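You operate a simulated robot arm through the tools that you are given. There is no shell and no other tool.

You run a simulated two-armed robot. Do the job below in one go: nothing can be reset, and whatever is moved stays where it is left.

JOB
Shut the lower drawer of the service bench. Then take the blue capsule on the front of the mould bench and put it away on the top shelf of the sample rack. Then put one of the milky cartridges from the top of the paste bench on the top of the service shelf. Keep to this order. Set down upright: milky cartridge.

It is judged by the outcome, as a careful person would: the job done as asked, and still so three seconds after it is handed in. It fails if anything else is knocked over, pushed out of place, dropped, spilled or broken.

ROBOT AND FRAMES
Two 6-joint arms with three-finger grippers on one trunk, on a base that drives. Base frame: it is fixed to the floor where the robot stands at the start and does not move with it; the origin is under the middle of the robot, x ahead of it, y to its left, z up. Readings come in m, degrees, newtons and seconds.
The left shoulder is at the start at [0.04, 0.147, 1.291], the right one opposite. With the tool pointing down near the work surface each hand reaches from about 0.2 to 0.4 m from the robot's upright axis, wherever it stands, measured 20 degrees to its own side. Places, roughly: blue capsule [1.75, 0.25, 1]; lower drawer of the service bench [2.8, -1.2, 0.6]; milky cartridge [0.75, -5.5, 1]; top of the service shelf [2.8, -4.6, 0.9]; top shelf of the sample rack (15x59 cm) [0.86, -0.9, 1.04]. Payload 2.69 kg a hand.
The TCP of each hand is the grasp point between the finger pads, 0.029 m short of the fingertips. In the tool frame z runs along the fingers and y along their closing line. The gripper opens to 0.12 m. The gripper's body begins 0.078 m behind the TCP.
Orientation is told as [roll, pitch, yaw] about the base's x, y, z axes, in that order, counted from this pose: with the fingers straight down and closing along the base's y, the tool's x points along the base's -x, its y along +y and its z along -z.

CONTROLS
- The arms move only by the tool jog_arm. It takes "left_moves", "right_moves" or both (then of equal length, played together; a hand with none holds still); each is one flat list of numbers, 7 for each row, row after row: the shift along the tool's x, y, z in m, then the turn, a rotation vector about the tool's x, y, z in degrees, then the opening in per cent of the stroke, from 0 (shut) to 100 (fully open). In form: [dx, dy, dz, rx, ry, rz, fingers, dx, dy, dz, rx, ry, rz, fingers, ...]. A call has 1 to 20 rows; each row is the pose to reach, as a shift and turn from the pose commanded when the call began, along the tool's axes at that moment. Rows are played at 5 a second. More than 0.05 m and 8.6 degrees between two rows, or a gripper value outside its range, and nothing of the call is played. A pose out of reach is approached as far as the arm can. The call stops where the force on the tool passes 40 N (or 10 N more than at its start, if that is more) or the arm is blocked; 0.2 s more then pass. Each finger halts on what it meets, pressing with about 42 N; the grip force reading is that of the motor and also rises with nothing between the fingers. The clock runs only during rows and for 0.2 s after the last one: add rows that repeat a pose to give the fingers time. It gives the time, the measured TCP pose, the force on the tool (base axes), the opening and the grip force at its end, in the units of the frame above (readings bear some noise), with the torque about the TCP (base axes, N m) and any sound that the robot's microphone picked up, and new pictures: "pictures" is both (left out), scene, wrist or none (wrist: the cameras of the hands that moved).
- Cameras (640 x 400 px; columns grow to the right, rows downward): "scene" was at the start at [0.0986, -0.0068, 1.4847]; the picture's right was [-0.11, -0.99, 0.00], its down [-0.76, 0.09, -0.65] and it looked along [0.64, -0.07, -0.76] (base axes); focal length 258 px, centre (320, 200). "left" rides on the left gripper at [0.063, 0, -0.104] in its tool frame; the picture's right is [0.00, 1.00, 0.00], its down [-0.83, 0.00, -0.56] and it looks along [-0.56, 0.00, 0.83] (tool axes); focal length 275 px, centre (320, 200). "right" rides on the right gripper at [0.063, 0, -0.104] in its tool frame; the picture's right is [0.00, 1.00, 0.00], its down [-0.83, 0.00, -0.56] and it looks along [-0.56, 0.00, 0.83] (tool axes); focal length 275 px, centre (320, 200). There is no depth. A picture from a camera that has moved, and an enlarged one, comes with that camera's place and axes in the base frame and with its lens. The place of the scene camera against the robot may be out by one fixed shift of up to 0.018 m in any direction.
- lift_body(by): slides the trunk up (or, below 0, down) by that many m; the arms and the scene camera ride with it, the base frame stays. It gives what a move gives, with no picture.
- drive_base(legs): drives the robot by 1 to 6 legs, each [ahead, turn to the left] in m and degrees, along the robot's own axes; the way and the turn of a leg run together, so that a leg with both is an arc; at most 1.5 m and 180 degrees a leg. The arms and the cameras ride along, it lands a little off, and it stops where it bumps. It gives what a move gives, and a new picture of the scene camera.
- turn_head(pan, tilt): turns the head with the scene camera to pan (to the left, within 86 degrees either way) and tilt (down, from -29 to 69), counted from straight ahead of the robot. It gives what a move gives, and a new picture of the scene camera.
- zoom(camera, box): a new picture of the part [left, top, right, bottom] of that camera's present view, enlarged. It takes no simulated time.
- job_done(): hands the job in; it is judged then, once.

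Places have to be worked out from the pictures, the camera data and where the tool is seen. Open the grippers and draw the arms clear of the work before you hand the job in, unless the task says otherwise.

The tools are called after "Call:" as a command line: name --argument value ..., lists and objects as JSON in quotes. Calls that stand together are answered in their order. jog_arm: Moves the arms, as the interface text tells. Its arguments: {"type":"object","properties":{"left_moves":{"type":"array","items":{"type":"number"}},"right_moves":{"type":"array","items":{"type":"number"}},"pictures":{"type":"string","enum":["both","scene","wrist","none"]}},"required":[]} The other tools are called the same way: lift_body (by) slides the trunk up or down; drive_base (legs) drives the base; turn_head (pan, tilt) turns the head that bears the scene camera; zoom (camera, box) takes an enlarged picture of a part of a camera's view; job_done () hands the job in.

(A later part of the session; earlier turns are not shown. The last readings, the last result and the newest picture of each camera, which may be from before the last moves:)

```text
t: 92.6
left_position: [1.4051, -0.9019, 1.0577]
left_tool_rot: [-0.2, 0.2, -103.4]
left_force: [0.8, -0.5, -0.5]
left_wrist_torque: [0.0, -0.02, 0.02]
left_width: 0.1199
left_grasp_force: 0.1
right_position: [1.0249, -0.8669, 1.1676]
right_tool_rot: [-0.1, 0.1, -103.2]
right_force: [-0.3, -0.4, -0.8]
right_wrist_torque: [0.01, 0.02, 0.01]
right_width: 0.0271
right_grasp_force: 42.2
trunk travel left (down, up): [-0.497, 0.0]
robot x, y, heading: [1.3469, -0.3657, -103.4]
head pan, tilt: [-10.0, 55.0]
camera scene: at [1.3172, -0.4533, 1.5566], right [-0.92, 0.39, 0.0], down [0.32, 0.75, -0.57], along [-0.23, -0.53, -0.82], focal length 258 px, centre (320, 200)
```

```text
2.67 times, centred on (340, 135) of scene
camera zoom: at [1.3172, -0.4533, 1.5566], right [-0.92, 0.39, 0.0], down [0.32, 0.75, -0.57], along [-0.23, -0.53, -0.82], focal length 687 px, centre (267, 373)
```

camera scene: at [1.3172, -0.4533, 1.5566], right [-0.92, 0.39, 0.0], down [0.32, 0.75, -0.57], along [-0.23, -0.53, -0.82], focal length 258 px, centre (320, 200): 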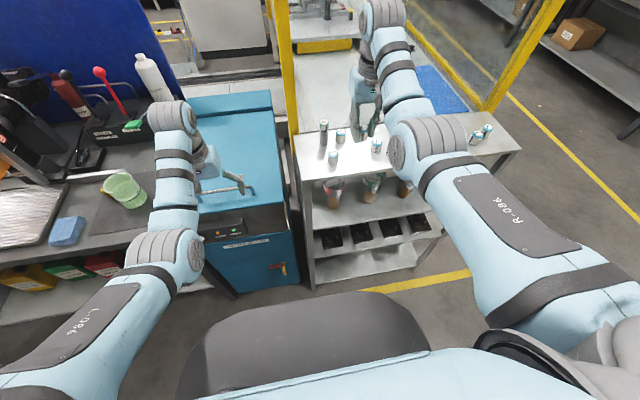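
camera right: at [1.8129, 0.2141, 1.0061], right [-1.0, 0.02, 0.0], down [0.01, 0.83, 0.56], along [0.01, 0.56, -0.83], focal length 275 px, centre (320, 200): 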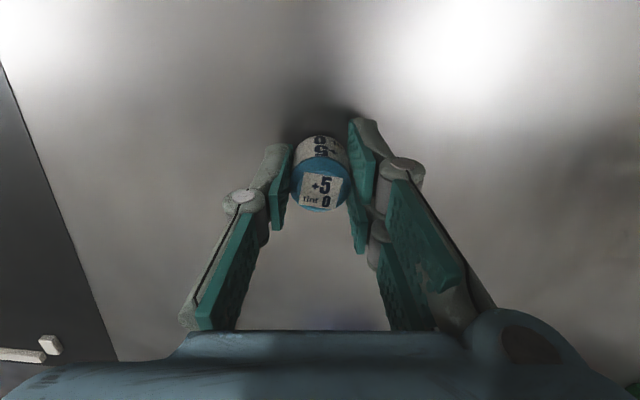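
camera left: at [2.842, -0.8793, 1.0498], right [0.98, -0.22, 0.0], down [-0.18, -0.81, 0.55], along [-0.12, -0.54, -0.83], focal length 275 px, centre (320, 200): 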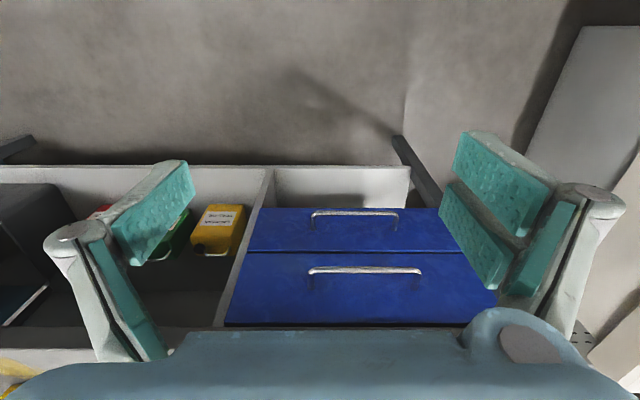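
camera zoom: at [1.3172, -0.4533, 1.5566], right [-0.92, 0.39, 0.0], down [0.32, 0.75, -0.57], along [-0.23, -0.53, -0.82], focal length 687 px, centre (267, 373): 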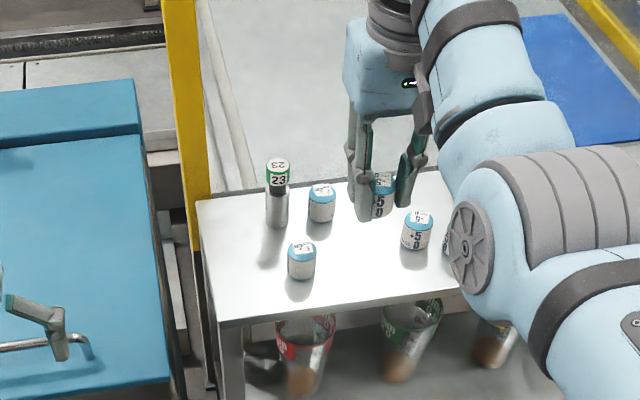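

The wrist view confirms neighbours at (1.080, -0.891) and (0.956, -0.888), with the shelf edge at y -0.838. I go forward 1.4 cm to (1.018, -0.88) and lower to about 8 mm above the shelf.

Call:
jog_arm --right_moves '[-0.014, -0.004, 0.0, 0, 0, 0, 0, -0.014, -0.004, 0.03, 0, 0, 0, 0, -0.014, -0.004, 0.055, 0, 0, 0, 0, -0.014, -0.004, 0.075, 0, 0, 0, 0, -0.014, -0.004, 0.082, 0, 0, 0, 0, -0.014, -0.004, 0.082, 0, 0, 0, 0]' --pictures "wrist"

Call:
zoom --camera "scene" --box '[220, 60, 460, 210]'

```text
t: 94.0
left_position: [1.4058, -0.9017, 1.059]
left_tool_rot: [-0.2, 0.1, -103.2]
left_force: [0.0, 0.2, -0.1]
left_wrist_torque: [0.01, 0.0, 0.0]
left_width: 0.1202
left_grasp_force: 0.0
right_position: [1.0189, -0.8775, 1.0867]
right_tool_rot: [-0.1, 0.0, -103.3]
right_force: [0.9, 0.6, -0.9]
right_wrist_torque: [-0.02, 0.01, 0.0]
right_width: 0.0268
right_grasp_force: 42.3
trunk travel left (down, up): [-0.497, 0.0]
robot x, y, heading: [1.3474, -0.3655, -103.3]
head pan, tilt: [-10.0, 55.0]
camera right: at [1.0327, -0.816, 1.1915], right [0.97, -0.22, 0.0], down [-0.19, -0.81, 0.56], along [-0.13, -0.54, -0.83], focal length 275 px, centre (320, 200)
```

right: 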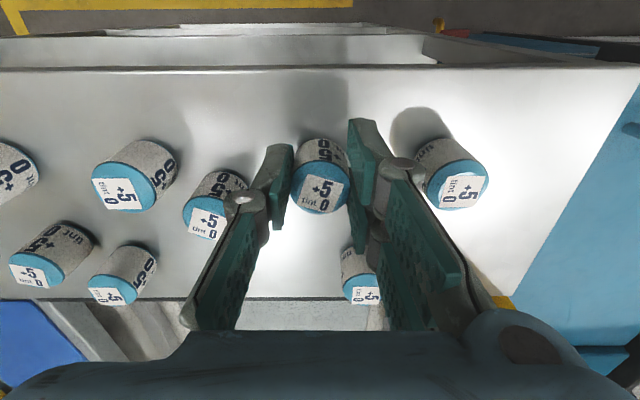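

```text
2.67 times, centred on (340, 135) of scene
camera zoom: at [1.3175, -0.4517, 1.5567], right [-0.92, 0.39, 0.0], down [0.32, 0.75, -0.57], along [-0.23, -0.53, -0.82], focal length 687 px, centre (267, 373)
```

zoom: 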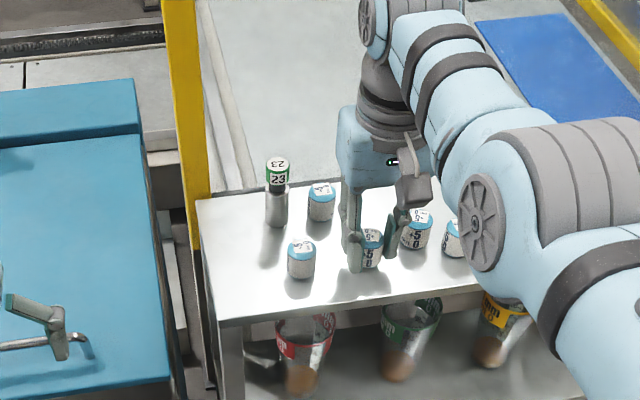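

The capsule hovers in the gap, clear on both sides. I lower in small steps, feeling for the shelf.

Call:
jog_arm --right_moves '[0, 0, 0.002, 0, 0, 0, 0, 0, 0, 0.004, 0, 0, 0, 0, 0, 0, 0.006, 0, 0, 0, 0, 0, 0, 0.006, 0, 0, 0, 0]' --pictures "none"

Call:
jog_arm --right_moves '[0, 0, 0.0015, 0, 0, 0, 0, 0, 0, 0.003, 0, 0, 0, 0, 0, 0, 0.003, 0, 0, 0, 0]' --pictures "none"

```text
t: 95.0
left_position: [1.4058, -0.9008, 1.06]
left_tool_rot: [-0.1, 0.1, -103.3]
left_force: [-0.6, 0.3, -0.2]
left_wrist_torque: [0.0, 0.01, -0.01]
left_width: 0.12
left_grasp_force: 0.0
right_position: [1.0194, -0.8768, 1.0824]
right_tool_rot: [0.0, -0.1, -103.3]
right_force: [-0.3, 0.0, 0.9]
right_wrist_torque: [0.02, -0.01, -0.01]
right_width: 0.0273
right_grasp_force: 41.8
trunk travel left (down, up): [-0.497, 0.0]
robot x, y, heading: [1.3486, -0.3706, -103.3]
head pan, tilt: [-10.0, 55.0]
```

```text
t: 95.8
left_position: [1.406, -0.899, 1.0603]
left_tool_rot: [-0.3, 0.0, -103.2]
left_force: [-0.3, 0.0, 0.2]
left_wrist_torque: [0.01, 0.0, 0.0]
left_width: 0.12
left_grasp_force: 0.0
right_position: [1.0199, -0.8763, 1.0811]
right_tool_rot: [-0.3, -0.6, -103.3]
right_force: [-4.3, -3.5, 22.3]
right_wrist_torque: [-0.31, 0.14, -0.03]
right_width: 0.0272
right_grasp_force: 42.1
trunk travel left (down, up): [-0.497, 0.0]
robot x, y, heading: [1.3509, -0.3704, -103.2]
head pan, tilt: [-10.0, 55.0]
```

Contact with 22 N upward at TCP z 1.081, so the capsule stands on the shelf. I relax upward 3 mm and open just enough to release.

Call:
jog_arm --right_moves '[0, 0, -0.002, 0, 0, 0, 0, 0, 0, -0.0025, 0, 0, 0, 0, 0, 0, -0.0025, 0, 0, 0, 28, 0, 0, -0.0025, 0, 0, 0, 38, 0, 0, -0.0025, 0, 0, 0, 38]' --pictures "wrist"

Call:
zoom --camera "scene" --box '[220, 60, 460, 210]'

```text
t: 97.0
left_position: [1.4061, -0.9005, 1.0586]
left_tool_rot: [-0.2, 0.1, -103.3]
left_force: [-0.1, 0.3, -0.2]
left_wrist_torque: [0.0, -0.03, -0.02]
left_width: 0.12
left_grasp_force: 0.1
right_position: [1.0209, -0.8755, 1.0799]
right_tool_rot: [-0.1, -0.1, -103.4]
right_force: [0.0, -0.3, 0.4]
right_wrist_torque: [0.04, 0.05, -0.01]
right_width: 0.0456
right_grasp_force: 0.1
trunk travel left (down, up): [-0.497, 0.0]
robot x, y, heading: [1.3495, -0.3696, -103.2]
head pan, tilt: [-10.0, 55.0]
camera right: at [1.0331, -0.8149, 1.1848], right [0.97, -0.22, 0.0], down [-0.19, -0.81, 0.56], along [-0.13, -0.54, -0.83], focal length 275 px, centre (320, 200)
```

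right: 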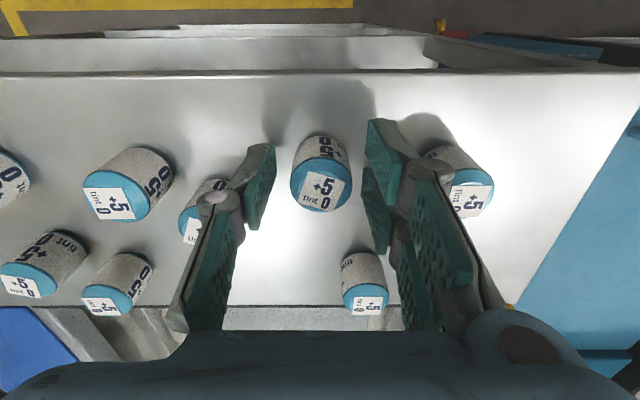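

```text
2.67 times, centred on (340, 135) of scene
camera zoom: at [1.3177, -0.4512, 1.5567], right [-0.92, 0.39, 0.0], down [0.32, 0.75, -0.57], along [-0.23, -0.53, -0.82], focal length 687 px, centre (267, 373)
```

zoom: 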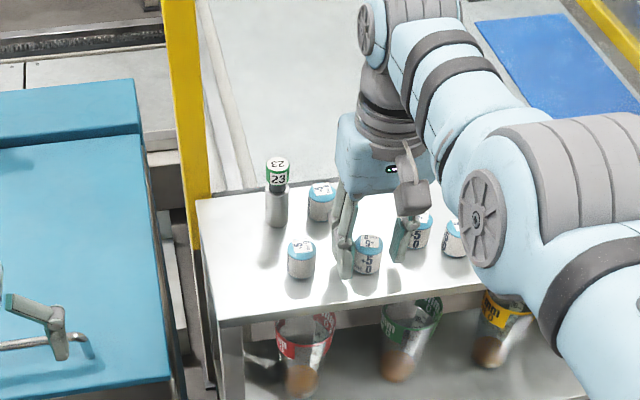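

The capsule stands free and upright. I raise the hand straight up, then back the base away.

Call:
jog_arm --right_moves '[0, 0, -0.02, 0, 0, 0, 38, 0, 0, -0.045, 0, 0, 0, 38, 0, 0, -0.07, 0, 0, 0, 38, 0, 0, -0.09, 0, 0, 0, 38, 0, 0, -0.09, 0, 0, 0, 38]' --pictures "none"

Call:
drive_base --legs '[[-0.28, 0.0]]'

Call:
zoom --camera "right" --box '[0, 0, 640, 400]'

Call:
turn_head --pan -15 --tilt 40

```text
t: 98.2
left_position: [1.4054, -0.9002, 1.0588]
left_tool_rot: [-0.2, 0.0, -103.3]
left_force: [1.0, 0.9, 0.3]
left_wrist_torque: [0.02, -0.04, -0.01]
left_width: 0.1199
left_grasp_force: 0.0
right_position: [1.0182, -0.8784, 1.1717]
right_tool_rot: [-0.2, -0.1, -103.3]
right_force: [-0.5, 0.0, -0.2]
right_wrist_torque: [0.01, -0.01, 0.01]
right_width: 0.0455
right_grasp_force: 0.0
trunk travel left (down, up): [-0.497, 0.0]
robot x, y, heading: [1.3476, -0.3672, -103.3]
head pan, tilt: [-10.0, 55.0]
```

```text
t: 100.2
left_position: [1.4679, -0.6306, 1.0567]
left_tool_rot: [-0.2, 0.3, -103.4]
left_force: [-0.5, 0.5, 0.0]
left_wrist_torque: [0.01, 0.02, 0.01]
left_width: 0.12
left_grasp_force: 0.0
right_position: [1.0821, -0.6086, 1.1691]
right_tool_rot: [-0.2, 0.1, -103.4]
right_force: [0.2, -0.3, 1.0]
right_wrist_torque: [0.05, 0.0, 0.03]
right_width: 0.0456
right_grasp_force: 0.1
trunk travel left (down, up): [-0.497, 0.0]
robot x, y, heading: [1.415, -0.0933, -103.2]
head pan, tilt: [-10.0, 55.0]
camera scene: at [1.3804, -0.1834, 1.5563], right [-0.92, 0.4, 0.0], down [0.32, 0.75, -0.57], along [-0.23, -0.52, -0.82], focal length 258 px, centre (320, 200)
```

scene: 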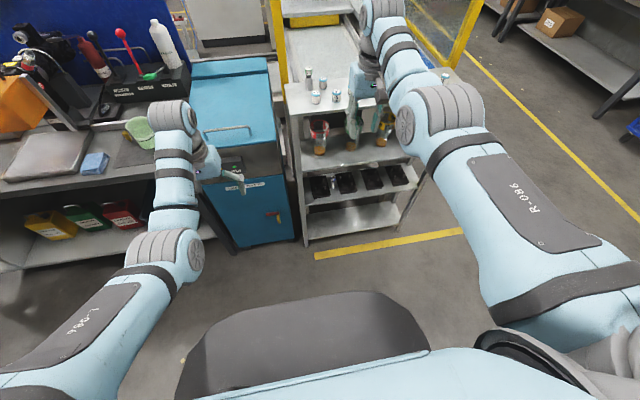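

```text
1.00 times, centred on (320, 200) of right (not enlarged: the box is as wide or as high as the picture)
camera zoom: at [1.0952, -0.5473, 1.2737], right [0.97, -0.23, 0.0], down [-0.19, -0.81, 0.55], along [-0.13, -0.54, -0.83], focal length 275 px, centre (320, 200)
```

zoom: 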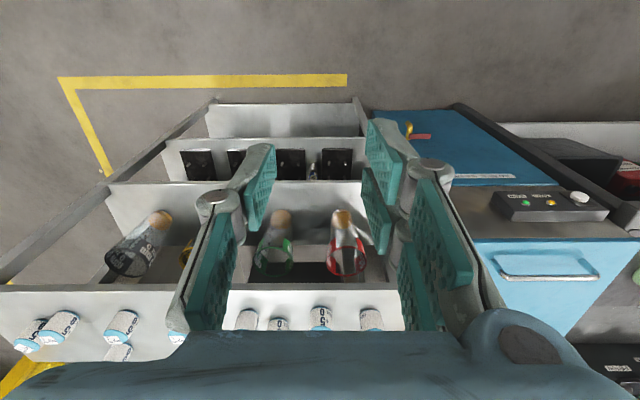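

```text
t: 100.9
left_position: [1.4679, -0.6287, 1.0588]
left_tool_rot: [-0.2, 0.1, -103.4]
left_force: [0.1, -0.2, -0.3]
left_wrist_torque: [0.02, 0.03, 0.0]
left_width: 0.1203
left_grasp_force: 0.0
right_position: [1.0822, -0.6054, 1.17]
right_tool_rot: [-0.2, -0.1, -103.3]
right_force: [-0.2, 0.5, 0.2]
right_wrist_torque: [0.03, 0.01, 0.01]
right_width: 0.0455
right_grasp_force: 0.1
trunk travel left (down, up): [-0.497, 0.0]
robot x, y, heading: [1.4133, -0.0957, -103.1]
head pan, tilt: [-15.0, 40.0]
camera scene: at [1.3696, -0.1879, 1.5772], right [-0.88, 0.47, 0.0], down [0.3, 0.57, -0.77], along [-0.36, -0.67, -0.64], focal length 258 px, centre (320, 200)
```

scene: 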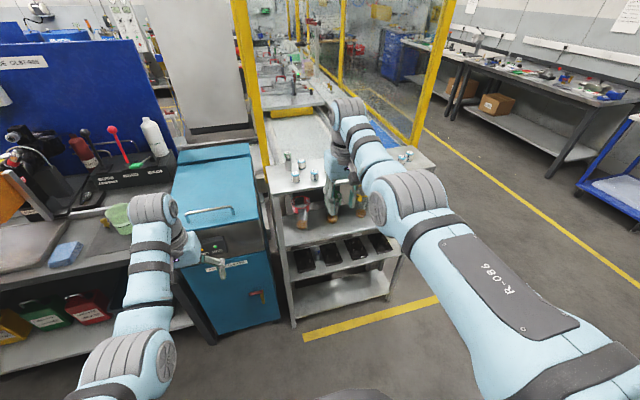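

The capsule stands in the front row of the rack top, and all cans are upright. Now I tuck the hands in a bit and drive out of the aisle toward -x, to look down the corridor to the paste bench.

Call:
jog_arm --left_moves '[0.03, 0, 0.03, 0, 0, 0, 100, 0.06, 0, 0.06, 0, 0, 0, 100, 0.09, 0, 0.09, 0, 0, 0, 100, 0.09, 0, 0.11, 0, 0, 0, 100, 0.09, 0, 0.11, 0, 0, 0, 100]' --right_moves '[0.03, 0.01, 0.04, 0, 0, 0, 50, 0.06, 0.02, 0.08, 0, 0, 0, 60, 0.1, 0.04, 0.12, 0, 0, 0, 80, 0.13, 0.05, 0.16, 0, 0, 0, 100, 0.14, 0.05, 0.2, 0, 0, 0, 100]' --pictures "none"

Call:
drive_base --legs '[[0.0, -71.0], [1.4, 0.0]]'

Call:
turn_head --pan 60 --tilt 20

```text
refused: row 1 steps farther than a row can; nothing moved
```

```text
t: 111.0
left_position: [-0.4756, -0.4373, 1.0605]
left_tool_rot: [-0.2, 0.0, -175.1]
left_force: [0.1, 0.0, -0.4]
left_wrist_torque: [-0.02, -0.01, 0.0]
left_width: 0.1201
left_grasp_force: 0.1
right_position: [-0.575, -0.0645, 1.1719]
right_tool_rot: [-0.1, -0.1, -175.0]
right_force: [0.3, -0.5, 0.4]
right_wrist_torque: [0.01, -0.03, -0.02]
right_width: 0.0455
right_grasp_force: 0.0
trunk travel left (down, up): [-0.497, 0.0]
robot x, y, heading: [0.0151, -0.2151, -174.7]
head pan, tilt: [-15.0, 40.0]
camera scene: at [-0.0886, -0.2028, 1.5774], right [0.17, 0.98, 0.0], down [0.63, -0.11, -0.77], along [-0.75, 0.13, -0.64], focal length 258 px, centre (320, 200)
```

scene: 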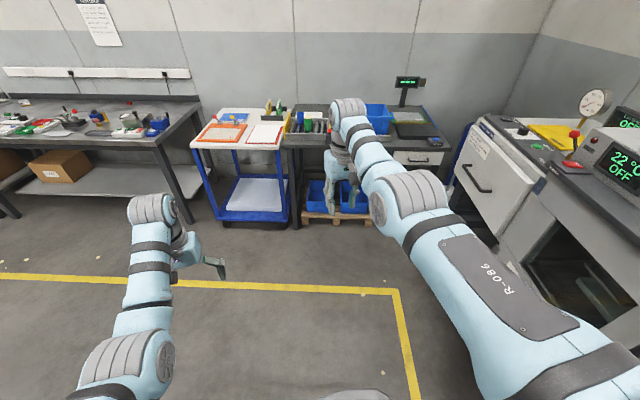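

```text
t: 112.5
left_position: [-0.476, -0.4386, 1.0589]
left_tool_rot: [-0.2, 0.1, -175.1]
left_force: [-0.4, 0.1, 0.0]
left_wrist_torque: [0.03, -0.02, 0.0]
left_width: 0.1201
left_grasp_force: 0.1
right_position: [-0.5758, -0.0645, 1.1701]
right_tool_rot: [-0.1, -0.1, -175.0]
right_force: [0.3, 0.5, 0.1]
right_wrist_torque: [0.02, -0.01, 0.0]
right_width: 0.0451
right_grasp_force: 0.2
trunk travel left (down, up): [-0.497, 0.0]
robot x, y, heading: [0.0164, -0.2193, -175.0]
head pan, tilt: [60.0, 20.0]
camera scene: at [-0.0454, -0.302, 1.6087], right [-0.91, 0.42, 0.0], down [0.14, 0.31, -0.94], along [-0.4, -0.85, -0.34], focal length 258 px, centre (320, 200)
```

scene: 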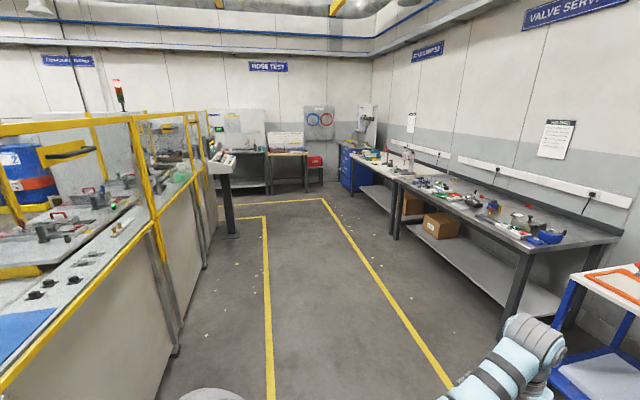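

The corridor runs toward -y at about -103°, between the fence (left) and the valve benches (right). I tuck the arms with smaller steps, then drive into the lane and look ahead.

Call:
jog_arm --left_moves '[0.025, 0, 0.025, 0, 0, 0, 100, 0.05, 0, 0.05, 0, 0, 0, 100, 0.075, 0, 0.08, 0, 0, 0, 100, 0.09, 0, 0.11, 0, 0, 0, 100, 0.09, 0, 0.11, 0, 0, 0, 100]' --right_moves '[0.025, 0.01, 0.035, 0, 0, 0, 50, 0.05, 0.02, 0.07, 0, 0, 0, 60, 0.075, 0.03, 0.105, 0, 0, 0, 80, 0.1, 0.04, 0.14, 0, 0, 0, 100, 0.12, 0.05, 0.17, 0, 0, 0, 100]' --pictures "none"

Call:
drive_base --legs '[[0.0, 48.0], [1.1, 0.0], [0.0, 24.0], [1.0, 0.0]]'

Call:
turn_head --pan 20 --tilt 18

```text
t: 113.7
left_position: [-0.3866, -0.4305, 0.9494]
left_tool_rot: [-0.2, 0.0, -175.0]
left_force: [0.4, -0.1, -0.5]
left_wrist_torque: [0.0, 0.04, 0.0]
left_width: 0.1201
left_grasp_force: 0.0
left hand out of reach, approached as far as the arm can: row 1, 2
right_position: [-0.4518, -0.1038, 1.0015]
right_tool_rot: [-0.1, -0.2, -175.1]
right_force: [0.1, 0.2, -0.4]
right_wrist_torque: [-0.01, 0.03, -0.02]
right_width: 0.1201
right_grasp_force: 0.1
right hand out of reach, approached as far as the arm can: row 2, 3, 4
trunk travel left (down, up): [-0.497, 0.0]
robot x, y, heading: [0.013, -0.2171, -175.0]
head pan, tilt: [60.0, 20.0]
```

```text
t: 127.5
left_position: [-0.8203, -2.5095, 0.9491]
left_tool_rot: [-0.2, 0.0, -104.0]
left_force: [0.4, 0.9, 0.1]
left_wrist_torque: [0.0, 0.02, 0.01]
left_width: 0.1201
left_grasp_force: 0.1
right_position: [-1.1497, -2.4647, 1.0003]
right_tool_rot: [0.0, -0.2, -104.0]
right_force: [-0.6, 0.2, 1.2]
right_wrist_torque: [0.02, 0.01, -0.02]
right_width: 0.12
right_grasp_force: 0.0
trunk travel left (down, up): [-0.497, 0.0]
robot x, y, heading: [-0.8916, -2.0632, -104.0]
head pan, tilt: [60.0, 20.0]
camera scene: at [-0.827, -2.1443, 1.6088], right [-0.69, -0.72, 0.0], down [-0.25, 0.24, -0.94], along [0.68, -0.65, -0.34], focal length 258 px, centre (320, 200)
```

scene: 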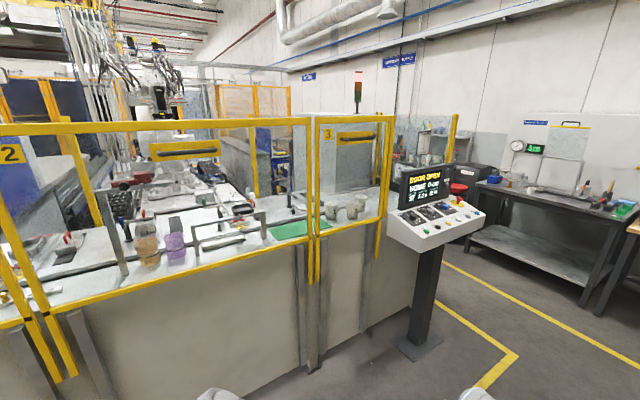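

```text
t: 128.6
left_position: [-0.8202, -2.5101, 0.9485]
left_tool_rot: [-0.2, 0.2, -104.0]
left_force: [0.1, 0.6, 0.0]
left_wrist_torque: [-0.01, 0.0, -0.01]
left_width: 0.12
left_grasp_force: 0.0
right_position: [-1.1501, -2.4654, 1.0]
right_tool_rot: [0.0, 0.0, -104.0]
right_force: [0.3, -0.2, -0.3]
right_wrist_torque: [-0.01, 0.0, 0.0]
right_width: 0.1201
right_grasp_force: 0.1
trunk travel left (down, up): [-0.497, 0.0]
robot x, y, heading: [-0.8909, -2.0616, -103.9]
head pan, tilt: [20.0, 18.0]
camera scene: at [-0.8844, -2.1741, 1.612], right [-0.99, -0.11, 0.0], down [-0.03, 0.31, -0.95], along [0.1, -0.95, -0.31], focal length 258 px, centre (320, 200)
```

scene: 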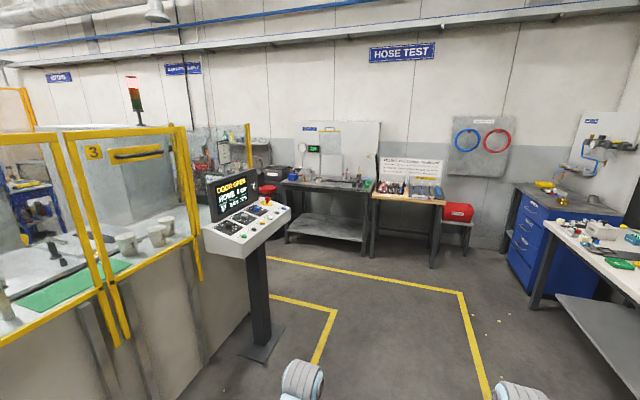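

I see a lane turning toward +x along the far wall benches (y about -4.45), past the console at (-0.33, -3.53). I drive to the lane corner at about (-1.4, -4.2) and turn to face along it.

Call:
drive_base --legs '[[1.5, 0.0], [0.7, 0.0], [0.0, 92.0]]'

Call:
turn_head --pan 0 --tilt 18

```text
t: 143.4
left_position: [-0.985, -4.1169, 0.9494]
left_tool_rot: [-0.1, 0.0, -12.6]
left_force: [0.5, 0.1, -0.4]
left_wrist_torque: [-0.02, 0.03, 0.01]
left_width: 0.1201
left_grasp_force: 0.1
right_position: [-1.0209, -4.4488, 0.9995]
right_tool_rot: [-0.1, 0.0, -12.6]
right_force: [-0.2, -0.4, -0.3]
right_wrist_torque: [0.01, 0.03, -0.03]
right_width: 0.1201
right_grasp_force: 0.1
trunk travel left (down, up): [-0.497, 0.0]
robot x, y, heading: [-1.432, -4.1977, -12.5]
head pan, tilt: [20.0, 18.0]
camera scene: at [-1.3164, -4.1895, 1.612], right [0.13, -0.99, 0.0], down [-0.31, -0.04, -0.95], along [0.94, 0.12, -0.31], focal length 258 px, centre (320, 200)
```

scene: 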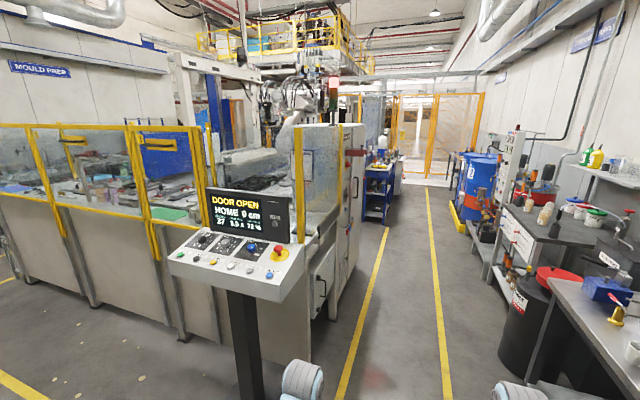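

```text
t: 144.2
left_position: [-0.9852, -4.1162, 0.9491]
left_tool_rot: [-0.2, 0.1, -12.6]
left_force: [-0.3, 0.3, 0.6]
left_wrist_torque: [0.02, 0.0, 0.0]
left_width: 0.1198
left_grasp_force: 0.0
right_position: [-1.0226, -4.4488, 1.0]
right_tool_rot: [-0.1, 0.0, -12.6]
right_force: [-0.5, 0.2, 0.1]
right_wrist_torque: [-0.02, -0.04, -0.01]
right_width: 0.12
right_grasp_force: 0.2
trunk travel left (down, up): [-0.497, 0.0]
robot x, y, heading: [-1.4325, -4.1974, -12.8]
head pan, tilt: [0.0, 18.0]
camera scene: at [-1.3178, -4.2214, 1.612], right [-0.22, -0.98, 0.0], down [-0.3, 0.07, -0.95], along [0.93, -0.2, -0.31], focal length 258 px, centre (320, 200)
```

scene: 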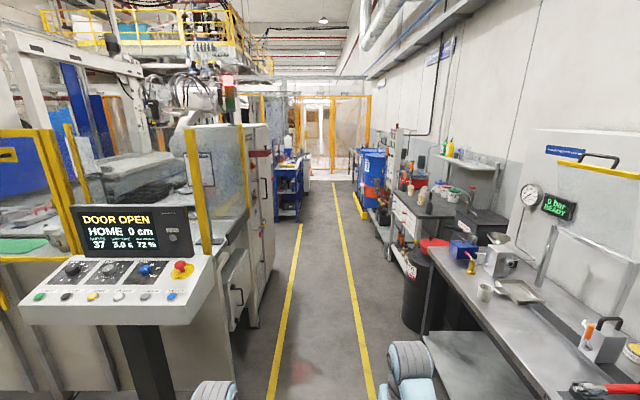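

Call:
zoom --camera "scene" --box '[240, 120, 480, 270]'

```text
2.67 times, centred on (360, 195) of scene
camera zoom: at [-1.3178, -4.2214, 1.612], right [-0.22, -0.98, 0.0], down [-0.3, 0.07, -0.95], along [0.93, -0.2, -0.31], focal length 687 px, centre (213, 213)
```

zoom: 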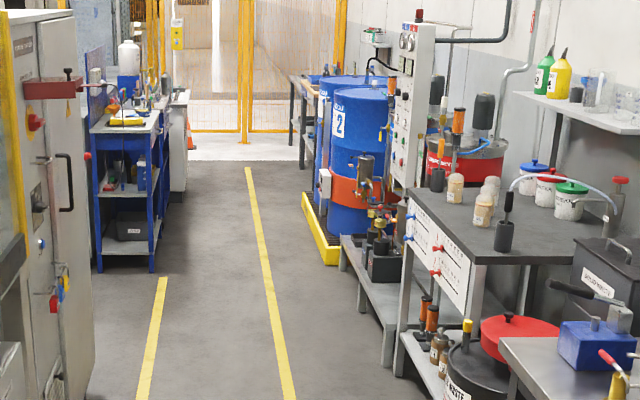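

The paste bench with the milky cartridges lies ahead right, around (0.6, -5.55), and the blue service shelf ahead left near (2.5, -4.5). I drive along the lane to about (0.73, -4.7) and look right.

Call:
drive_base --legs '[[1.5, 0.0], [0.7, 0.0]]'

Call:
zoom --camera "scene" --box '[160, 80, 480, 280]'

Call:
turn_head --pan -70 --tilt 35

```text
t: 155.1
left_position: [1.1591, -4.5909, 0.9495]
left_tool_rot: [-0.3, 0.0, -12.3]
left_force: [-0.2, -0.1, -0.5]
left_wrist_torque: [0.0, -0.03, -0.01]
left_width: 0.1198
left_grasp_force: 0.0
right_position: [1.1235, -4.9228, 1.002]
right_tool_rot: [-0.2, -0.2, -12.4]
right_force: [0.1, 0.0, -0.6]
right_wrist_torque: [0.01, 0.0, -0.02]
right_width: 0.12
right_grasp_force: 0.0
trunk travel left (down, up): [-0.497, 0.0]
robot x, y, heading: [0.7202, -4.6722, -12.2]
head pan, tilt: [0.0, 18.0]
camera scene: at [0.8264, -4.697, 1.6122], right [-0.21, -0.98, 0.0], down [-0.3, 0.07, -0.95], along [0.93, -0.2, -0.31], focal length 258 px, centre (320, 200)
```

scene: 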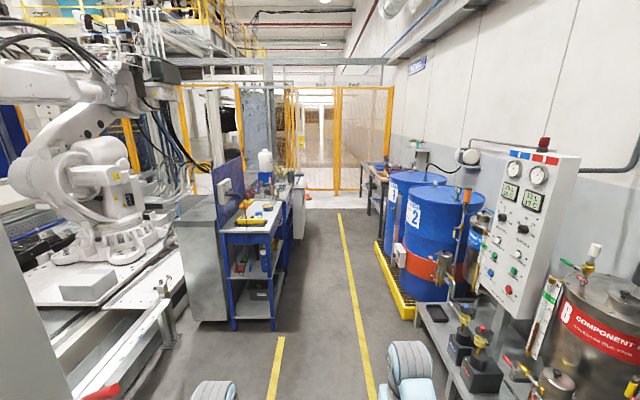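

```text
2.00 times, centred on (320, 180) of scene
camera zoom: at [0.8264, -4.697, 1.6122], right [-0.21, -0.98, 0.0], down [-0.3, 0.07, -0.95], along [0.93, -0.2, -0.31], focal length 515 px, centre (320, 240)
```

zoom: 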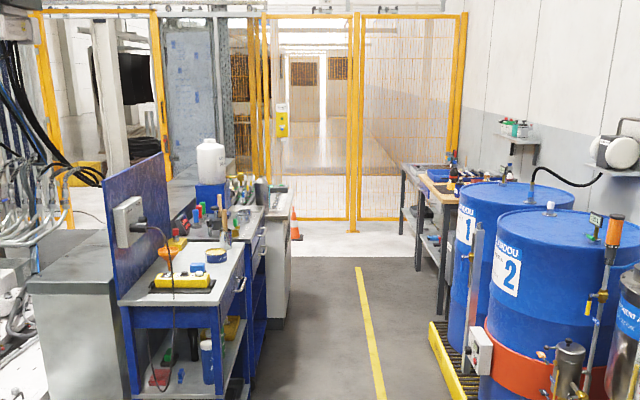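

```text
t: 156.5
left_position: [1.1613, -4.5918, 0.9487]
left_tool_rot: [-0.2, 0.1, -12.4]
left_force: [-0.2, -0.1, 0.1]
left_wrist_torque: [0.0, -0.01, 0.0]
left_width: 0.1199
left_grasp_force: 0.1
right_position: [1.1252, -4.9237, 1.0008]
right_tool_rot: [-0.1, -0.2, -12.4]
right_force: [-0.8, 0.0, -0.6]
right_wrist_torque: [0.01, 0.03, 0.0]
right_width: 0.1199
right_grasp_force: 0.1
trunk travel left (down, up): [-0.497, 0.0]
robot x, y, heading: [0.7159, -4.6713, -12.1]
head pan, tilt: [-70.0, 35.0]
camera scene: at [0.7491, -4.7648, 1.5849], right [-0.99, -0.13, 0.0], down [-0.08, 0.57, -0.82], along [0.11, -0.81, -0.57], focal length 258 px, centre (320, 200)
```

scene: 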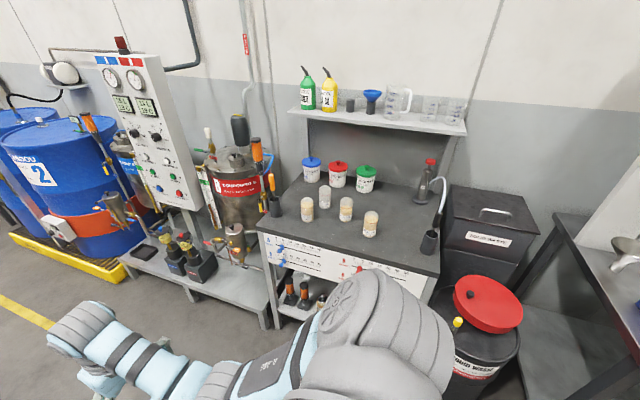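

Call:
zoom --camera "scene" --box '[250, 130, 460, 262]'

```text
3.03 times, centred on (355, 196) of scene
camera zoom: at [0.7491, -4.7648, 1.5849], right [-0.99, -0.13, 0.0], down [-0.08, 0.57, -0.82], along [0.11, -0.81, -0.57], focal length 781 px, centre (214, 212)
```

zoom: 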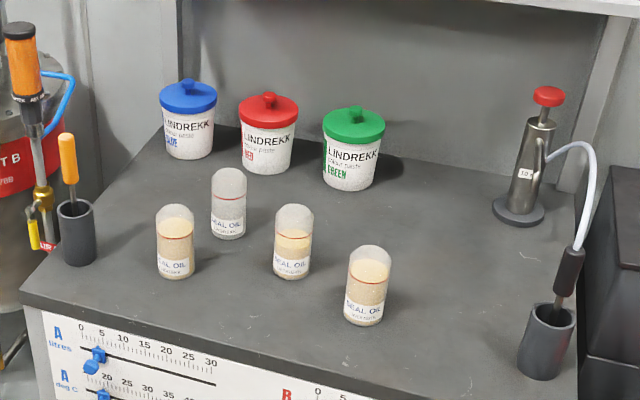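

Four cartridges stand on the paste bench: three with beige fill and one whiter. I turn to face the bench for a closer look at which are milky.

Call:
drive_base --legs '[[0.0, -90.0]]'

Call:
turn_head --pan 0 --tilt 35

Call:
zoom --camera "scene" --box '[270, 140, 390, 215]'

```text
t: 160.7
left_position: [0.8021, -5.1207, 0.9486]
left_tool_rot: [-0.3, 0.1, -102.2]
left_force: [-0.3, 0.8, 0.0]
left_wrist_torque: [-0.03, 0.03, -0.02]
left_width: 0.12
left_grasp_force: 0.1
right_position: [0.4702, -5.0859, 1.0003]
right_tool_rot: [0.0, -0.1, -102.2]
right_force: [-0.5, 0.2, 0.6]
right_wrist_torque: [0.01, 0.02, -0.01]
right_width: 0.12
right_grasp_force: 0.1
trunk travel left (down, up): [-0.497, 0.0]
robot x, y, heading: [0.7162, -4.6724, -102.2]
head pan, tilt: [-70.0, 35.0]
camera scene: at [0.6264, -4.7053, 1.5849], right [-0.14, 0.99, 0.0], down [0.57, 0.08, -0.82], along [-0.81, -0.11, -0.57], focal length 258 px, centre (320, 200)
```

scene: 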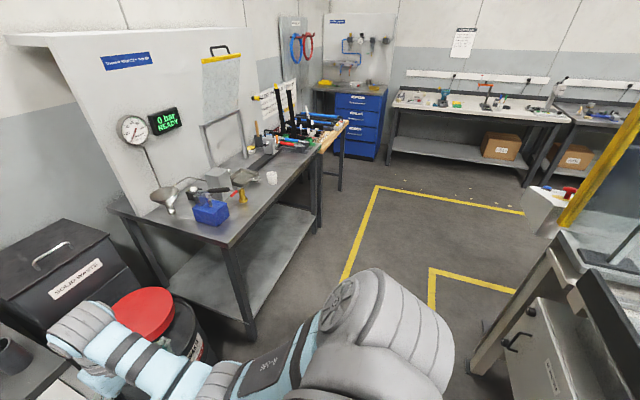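

```text
t: 162.1
left_position: [0.8013, -5.1193, 0.9488]
left_tool_rot: [-0.2, 0.1, -102.2]
left_force: [-0.9, 0.5, 0.6]
left_wrist_torque: [-0.02, -0.03, 0.0]
left_width: 0.1202
left_grasp_force: 0.0
right_position: [0.4696, -5.0863, 1.0011]
right_tool_rot: [0.0, 0.0, -102.1]
right_force: [-0.1, 0.3, 0.6]
right_wrist_torque: [0.02, -0.03, 0.0]
right_width: 0.1202
right_grasp_force: 0.1
trunk travel left (down, up): [-0.497, 0.0]
robot x, y, heading: [0.7175, -4.6777, -102.2]
head pan, tilt: [0.0, 35.0]
camera scene: at [0.6948, -4.7792, 1.5849], right [-0.98, 0.21, 0.0], down [0.12, 0.56, -0.82], along [-0.17, -0.8, -0.57], focal length 258 px, centre (320, 200)
```

scene: 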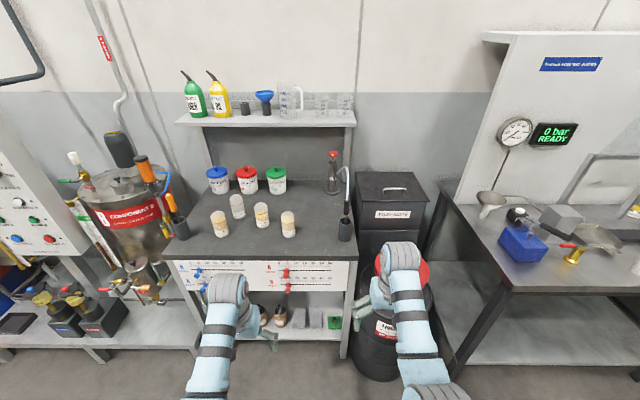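

```text
5.33 times, centred on (330, 178) of scene
camera zoom: at [0.6948, -4.7792, 1.5849], right [-0.98, 0.21, 0.0], down [0.12, 0.56, -0.82], along [-0.17, -0.8, -0.57], focal length 1374 px, centre (267, 320)
```

zoom: 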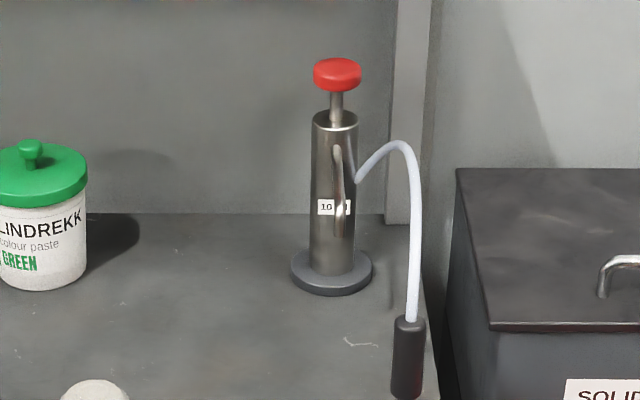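

Call:
zoom --camera "scene" --box '[200, 180, 310, 248]'

Call:
zoom --camera "left" --box '[0, 0, 640, 400]'

```text
5.82 times, centred on (255, 214) of scene
camera zoom: at [0.6948, -4.7792, 1.5849], right [-0.98, 0.21, 0.0], down [0.12, 0.56, -0.82], along [-0.17, -0.8, -0.57], focal length 1499 px, centre (698, 118)
```

zoom: 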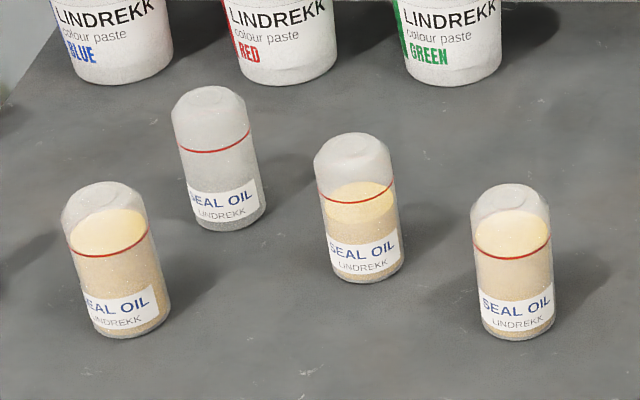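

```text
1.00 times, centred on (320, 200) of left (not enlarged: the box is as wide or as high as the picture)
camera zoom: at [0.8156, -5.0593, 1.0542], right [0.98, -0.22, 0.0], down [-0.18, -0.81, 0.55], along [-0.12, -0.54, -0.83], focal length 275 px, centre (320, 200)
```

zoom: 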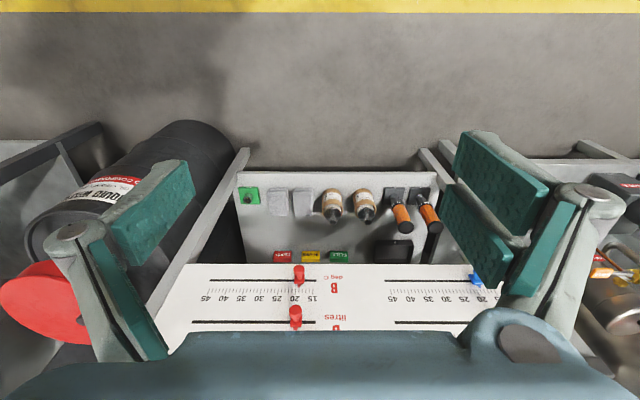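

All four are the same milky plastic cartridges with differing oil levels; the front right one at about (0.66, -5.56) is best isolated and suits the left hand. I raise the left hand, tuck the right one, and drive nearer.

Call:
jog_arm --left_moves '[-0.02, 0, -0.03, 0, 0, 0, 100, -0.045, 0, -0.06, 0, 0, 0, 100, -0.07, 0, -0.09, 0, 0, 0, 100, -0.09, 0, -0.12, 0, 0, 0, 100, -0.09, 0, -0.12, 0, 0, 0, 100]' --right_moves '[0.01, 0, 0.03, 0, 0, 0, 100, 0.025, 0, 0.06, 0, 0, 0, 100, 0.04, 0, 0.09, 0, 0, 0, 100, 0.06, 0, 0.11, 0, 0, 0, 100, 0.06, 0, 0.11, 0, 0, 0, 100]' --pictures "none"

Call:
drive_base --legs '[[0.2, 0.0]]'

Call:
zoom --camera "left" --box '[0, 0, 640, 400]'

```text
t: 163.3
left_position: [0.7827, -5.2139, 1.0648]
left_tool_rot: [-0.2, 0.0, -102.2]
left_force: [-0.4, -0.5, -0.4]
left_wrist_torque: [0.03, 0.03, 0.03]
left_width: 0.1202
left_grasp_force: 0.0
left hand out of reach, approached as far as the arm can: row 3, 4, 5
right_position: [0.481, -5.0261, 0.8917]
right_tool_rot: [-0.2, 0.0, -102.1]
right_force: [0.5, -0.3, -0.4]
right_wrist_torque: [0.02, -0.02, -0.01]
right_width: 0.1199
right_grasp_force: 0.0
trunk travel left (down, up): [-0.497, 0.0]
robot x, y, heading: [0.7168, -4.6814, -102.1]
head pan, tilt: [0.0, 35.0]
```

```text
t: 164.9
left_position: [0.7421, -5.4076, 1.0672]
left_tool_rot: [-0.2, -0.2, -102.1]
left_force: [0.3, 0.2, 1.0]
left_wrist_torque: [-0.09, 0.07, 0.0]
left_width: 0.1203
left_grasp_force: 0.0
right_position: [0.4393, -5.222, 0.8921]
right_tool_rot: [-0.1, -0.3, -102.1]
right_force: [-0.7, -0.2, 0.7]
right_wrist_torque: [-0.04, 0.02, -0.01]
right_width: 0.1201
right_grasp_force: 0.0
trunk travel left (down, up): [-0.497, 0.0]
robot x, y, heading: [0.6741, -4.8707, -102.1]
head pan, tilt: [0.0, 35.0]
camera scene: at [0.654, -4.9713, 1.5854], right [-0.98, 0.21, 0.0], down [0.12, 0.56, -0.82], along [-0.17, -0.8, -0.57], focal length 258 px, centre (320, 200)
```

scene: 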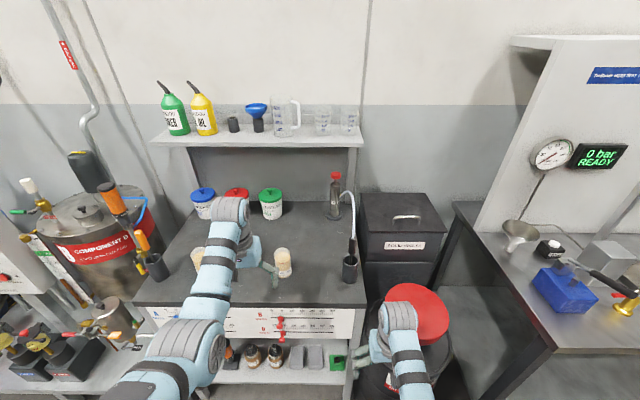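

```text
1.00 times, centred on (320, 200) of left (not enlarged: the box is as wide or as high as the picture)
camera zoom: at [0.7554, -5.3471, 1.1717], right [0.98, -0.21, 0.0], down [-0.18, -0.81, 0.56], along [-0.12, -0.54, -0.83], focal length 275 px, centre (320, 200)
```

zoom: 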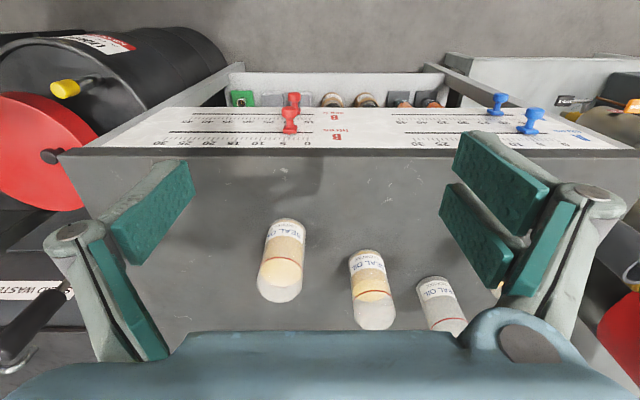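

From the wrist view the target cartridge is at about (0.658, -5.58), roughly 0.1 m tall with its top near 0.98. I drive 0.12 m more and shift the left hand 4.5 cm to the right, still above it.

Call:
drive_base --legs '[[0.12, 0.0]]'

Call:
jog_arm --left_moves '[0, -0.023, 0, 0, 0, 0, 100, 0, -0.046, 0, 0, 0, 0, 100, 0, -0.046, 0, 0, 0, 0, 100]'

```text
t: 166.2
left_position: [0.7173, -5.5225, 1.0686]
left_tool_rot: [-0.2, -0.2, -102.0]
left_force: [-0.5, 0.5, 0.0]
left_wrist_torque: [-0.06, -0.02, 0.02]
left_width: 0.1202
left_grasp_force: 0.0
right_position: [0.415, -5.3377, 0.894]
right_tool_rot: [-0.1, -0.5, -102.1]
right_force: [0.1, 0.6, 0.6]
right_wrist_torque: [-0.08, 0.01, 0.02]
right_width: 0.1199
right_grasp_force: 0.1
trunk travel left (down, up): [-0.497, 0.0]
robot x, y, heading: [0.6501, -4.9921, -102.3]
head pan, tilt: [0.0, 35.0]
camera scene: at [0.6301, -5.0838, 1.5858], right [-0.98, 0.21, 0.0], down [0.12, 0.56, -0.82], along [-0.17, -0.81, -0.57], focal length 258 px, centre (320, 200)
```

scene: 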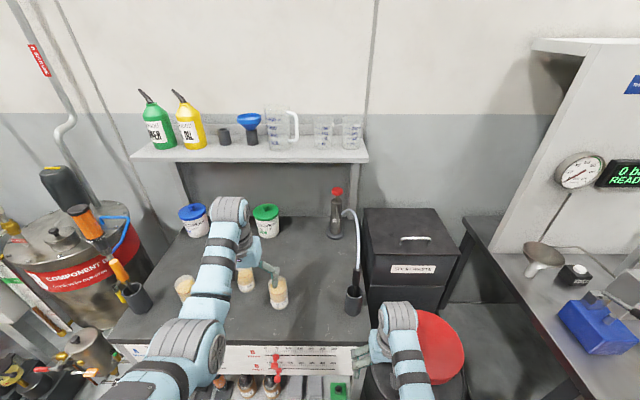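

```text
t: 167.0
left_position: [0.6698, -5.5202, 1.0655]
left_tool_rot: [-0.2, 0.1, -102.1]
left_force: [-0.3, 1.1, -0.1]
left_wrist_torque: [0.04, -0.02, 0.01]
left_width: 0.1201
left_grasp_force: 0.0
right_position: [0.4145, -5.3442, 0.8917]
right_tool_rot: [-0.1, -0.1, -102.0]
right_force: [0.3, 0.6, 0.1]
right_wrist_torque: [0.02, 0.0, -0.04]
right_width: 0.12
right_grasp_force: 0.1
trunk travel left (down, up): [-0.497, 0.0]
robot x, y, heading: [0.6485, -4.9891, -101.9]
head pan, tilt: [0.0, 35.0]
camera scene: at [0.6283, -5.0947, 1.5849], right [-0.98, 0.21, 0.0], down [0.12, 0.56, -0.82], along [-0.17, -0.8, -0.57], focal length 258 px, centre (320, 200)
camera left: at [0.6841, -5.4595, 1.1698], right [0.98, -0.21, 0.0], down [-0.18, -0.81, 0.55], along [-0.12, -0.54, -0.83], focal length 275 px, centre (320, 200)
```

scene: 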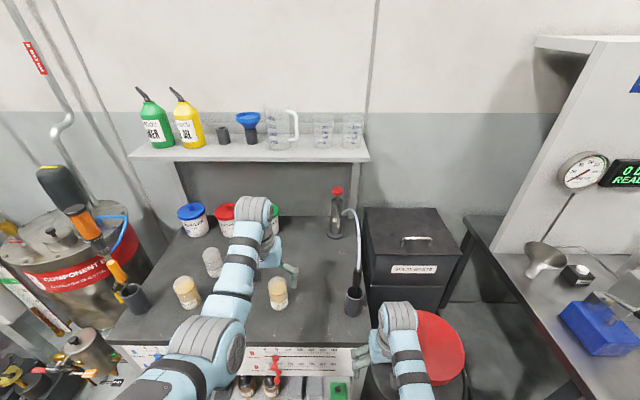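
left: 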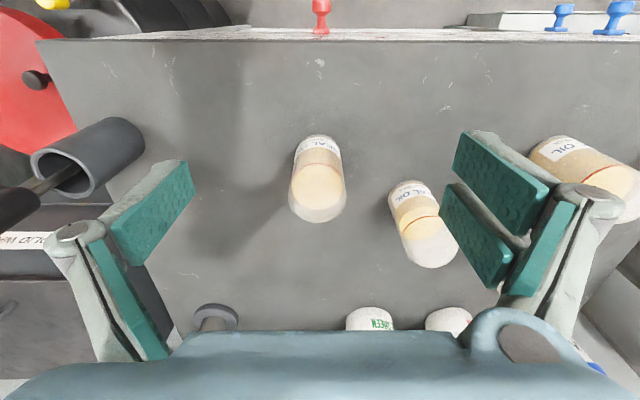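

The cartridge axis is now estimated at about (0.652, -5.595), top near 0.965, and the fingers (tips at 1.036) will straddle it clear of the middle cartridge. I drive 0.1 m further, keeping the hand above.

Call:
drive_base --legs '[[0.09, 0.0]]'

Call:
zoom --camera "left" --box '[0, 0, 640, 400]'

```text
t: 168.1
left_position: [0.6533, -5.5975, 1.072]
left_tool_rot: [-0.3, -0.6, -102.1]
left_force: [-0.7, 0.0, -0.2]
left_wrist_torque: [-0.03, -0.02, 0.04]
left_width: 0.1198
left_grasp_force: 0.0
right_position: [0.3973, -5.422, 0.8959]
right_tool_rot: [-0.1, -0.8, -102.1]
right_force: [-0.1, 0.1, -0.4]
right_wrist_torque: [-0.03, 0.03, 0.0]
right_width: 0.12
right_grasp_force: 0.0
trunk travel left (down, up): [-0.497, 0.0]
robot x, y, heading: [0.6272, -5.0768, -102.6]
head pan, tilt: [0.0, 35.0]
camera scene: at [0.6122, -5.1672, 1.586], right [-0.98, 0.21, 0.0], down [0.12, 0.55, -0.83], along [-0.17, -0.81, -0.56], focal length 258 px, centre (320, 200)
```

scene: 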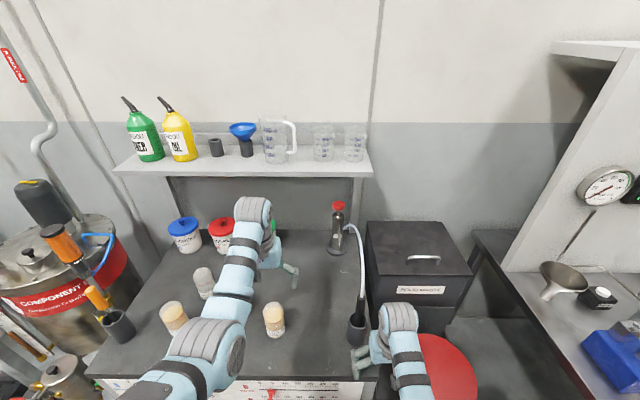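

```text
1.00 times, centred on (320, 200) of left (not enlarged: the box is as wide or as high as the picture)
camera zoom: at [0.6677, -5.5345, 1.1752], right [0.98, -0.21, 0.0], down [-0.18, -0.81, 0.57], along [-0.12, -0.55, -0.82], focal length 275 px, centre (320, 200)
```

zoom: 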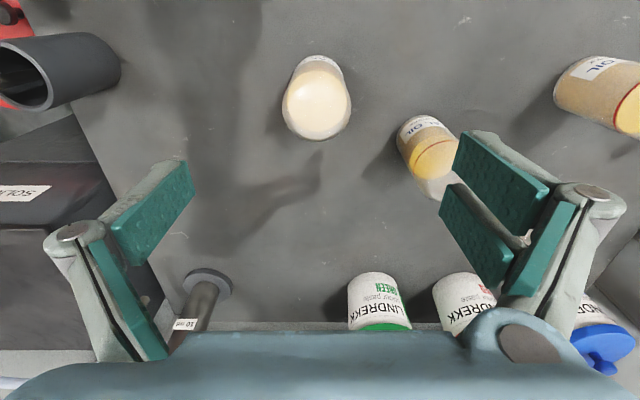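

The cartridge axis is at (0.6535, -5.589), nearly under the TCP. I back the hand about 1 cm and lower so the open fingers straddle the top, then check.

Call:
jog_arm --left_moves '[0.012, 0, 0.0, 0, 0, 0, 100, 0.012, 0, 0.03, 0, 0, 0, 100, 0.012, 0, 0.06, 0, 0, 0, 100, 0.012, 0, 0.09, 0, 0, 0, 100, 0.012, 0, 0.09, 0, 0, 0, 100]' --pictures "wrist"

```text
t: 169.3
left_position: [0.6538, -5.5966, 0.9725]
left_tool_rot: [-0.1, 0.1, -102.1]
left_force: [-1.0, 0.3, 0.8]
left_wrist_torque: [-0.01, 0.05, 0.01]
left_width: 0.1198
left_grasp_force: 0.0
left hand out of reach, approached as far as the arm can: row 1
right_position: [0.3967, -5.4298, 0.8906]
right_tool_rot: [-0.1, -0.1, -102.0]
right_force: [-0.3, 1.0, -0.3]
right_wrist_torque: [0.02, 0.01, -0.02]
right_width: 0.12
right_grasp_force: 0.0
trunk travel left (down, up): [-0.497, 0.0]
robot x, y, heading: [0.6333, -5.078, -102.0]
head pan, tilt: [0.0, 35.0]
camera left: at [0.6678, -5.5355, 1.0785], right [0.98, -0.21, 0.0], down [-0.18, -0.81, 0.56], along [-0.12, -0.54, -0.83], focal length 275 px, centre (320, 200)
```

left: 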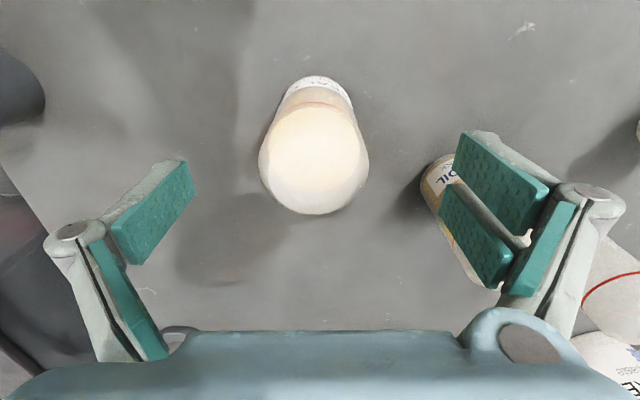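

The cartridge is 9 mm nearer to the robot than the tool axis. I correct, lower to TCP z about 0.915, and check before closing.

Call:
jog_arm --left_moves '[0.009, -0.003, 0.0, 0, 0, 0, 95, 0.009, -0.003, 0.02, 0, 0, 0, 90, 0.009, -0.003, 0.04, 0, 0, 0, 85, 0.009, -0.003, 0.055, 0, 0, 0, 80, 0.009, -0.003, 0.055, 0, 0, 0, 80]' --pictures "wrist"

```text
t: 170.5
left_position: [0.652, -5.586, 0.9197]
left_tool_rot: [-0.2, 0.0, -102.1]
left_force: [0.8, -0.5, 0.7]
left_wrist_torque: [0.05, -0.02, 0.02]
left_width: 0.0958
left_grasp_force: 0.0
right_position: [0.3961, -5.4299, 0.8915]
right_tool_rot: [-0.1, 0.0, -102.1]
right_force: [0.4, 0.6, 0.2]
right_wrist_torque: [-0.01, 0.01, 0.02]
right_width: 0.1198
right_grasp_force: 0.1
trunk travel left (down, up): [-0.497, 0.0]
robot x, y, heading: [0.6271, -5.0807, -102.1]
head pan, tilt: [0.0, 35.0]
camera left: at [0.6663, -5.5248, 1.0246], right [0.98, -0.21, 0.0], down [-0.18, -0.81, 0.56], along [-0.12, -0.54, -0.83], focal length 275 px, centre (320, 200)
```

left: 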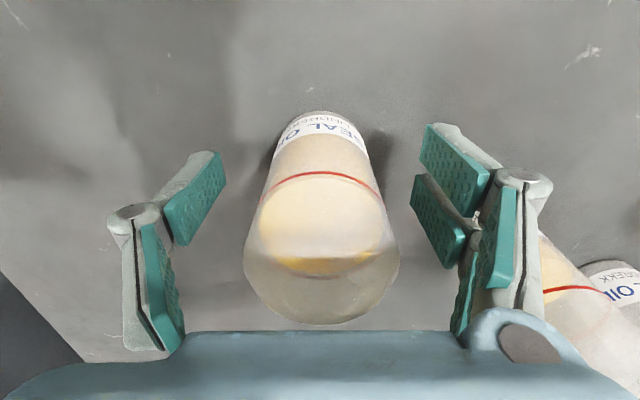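

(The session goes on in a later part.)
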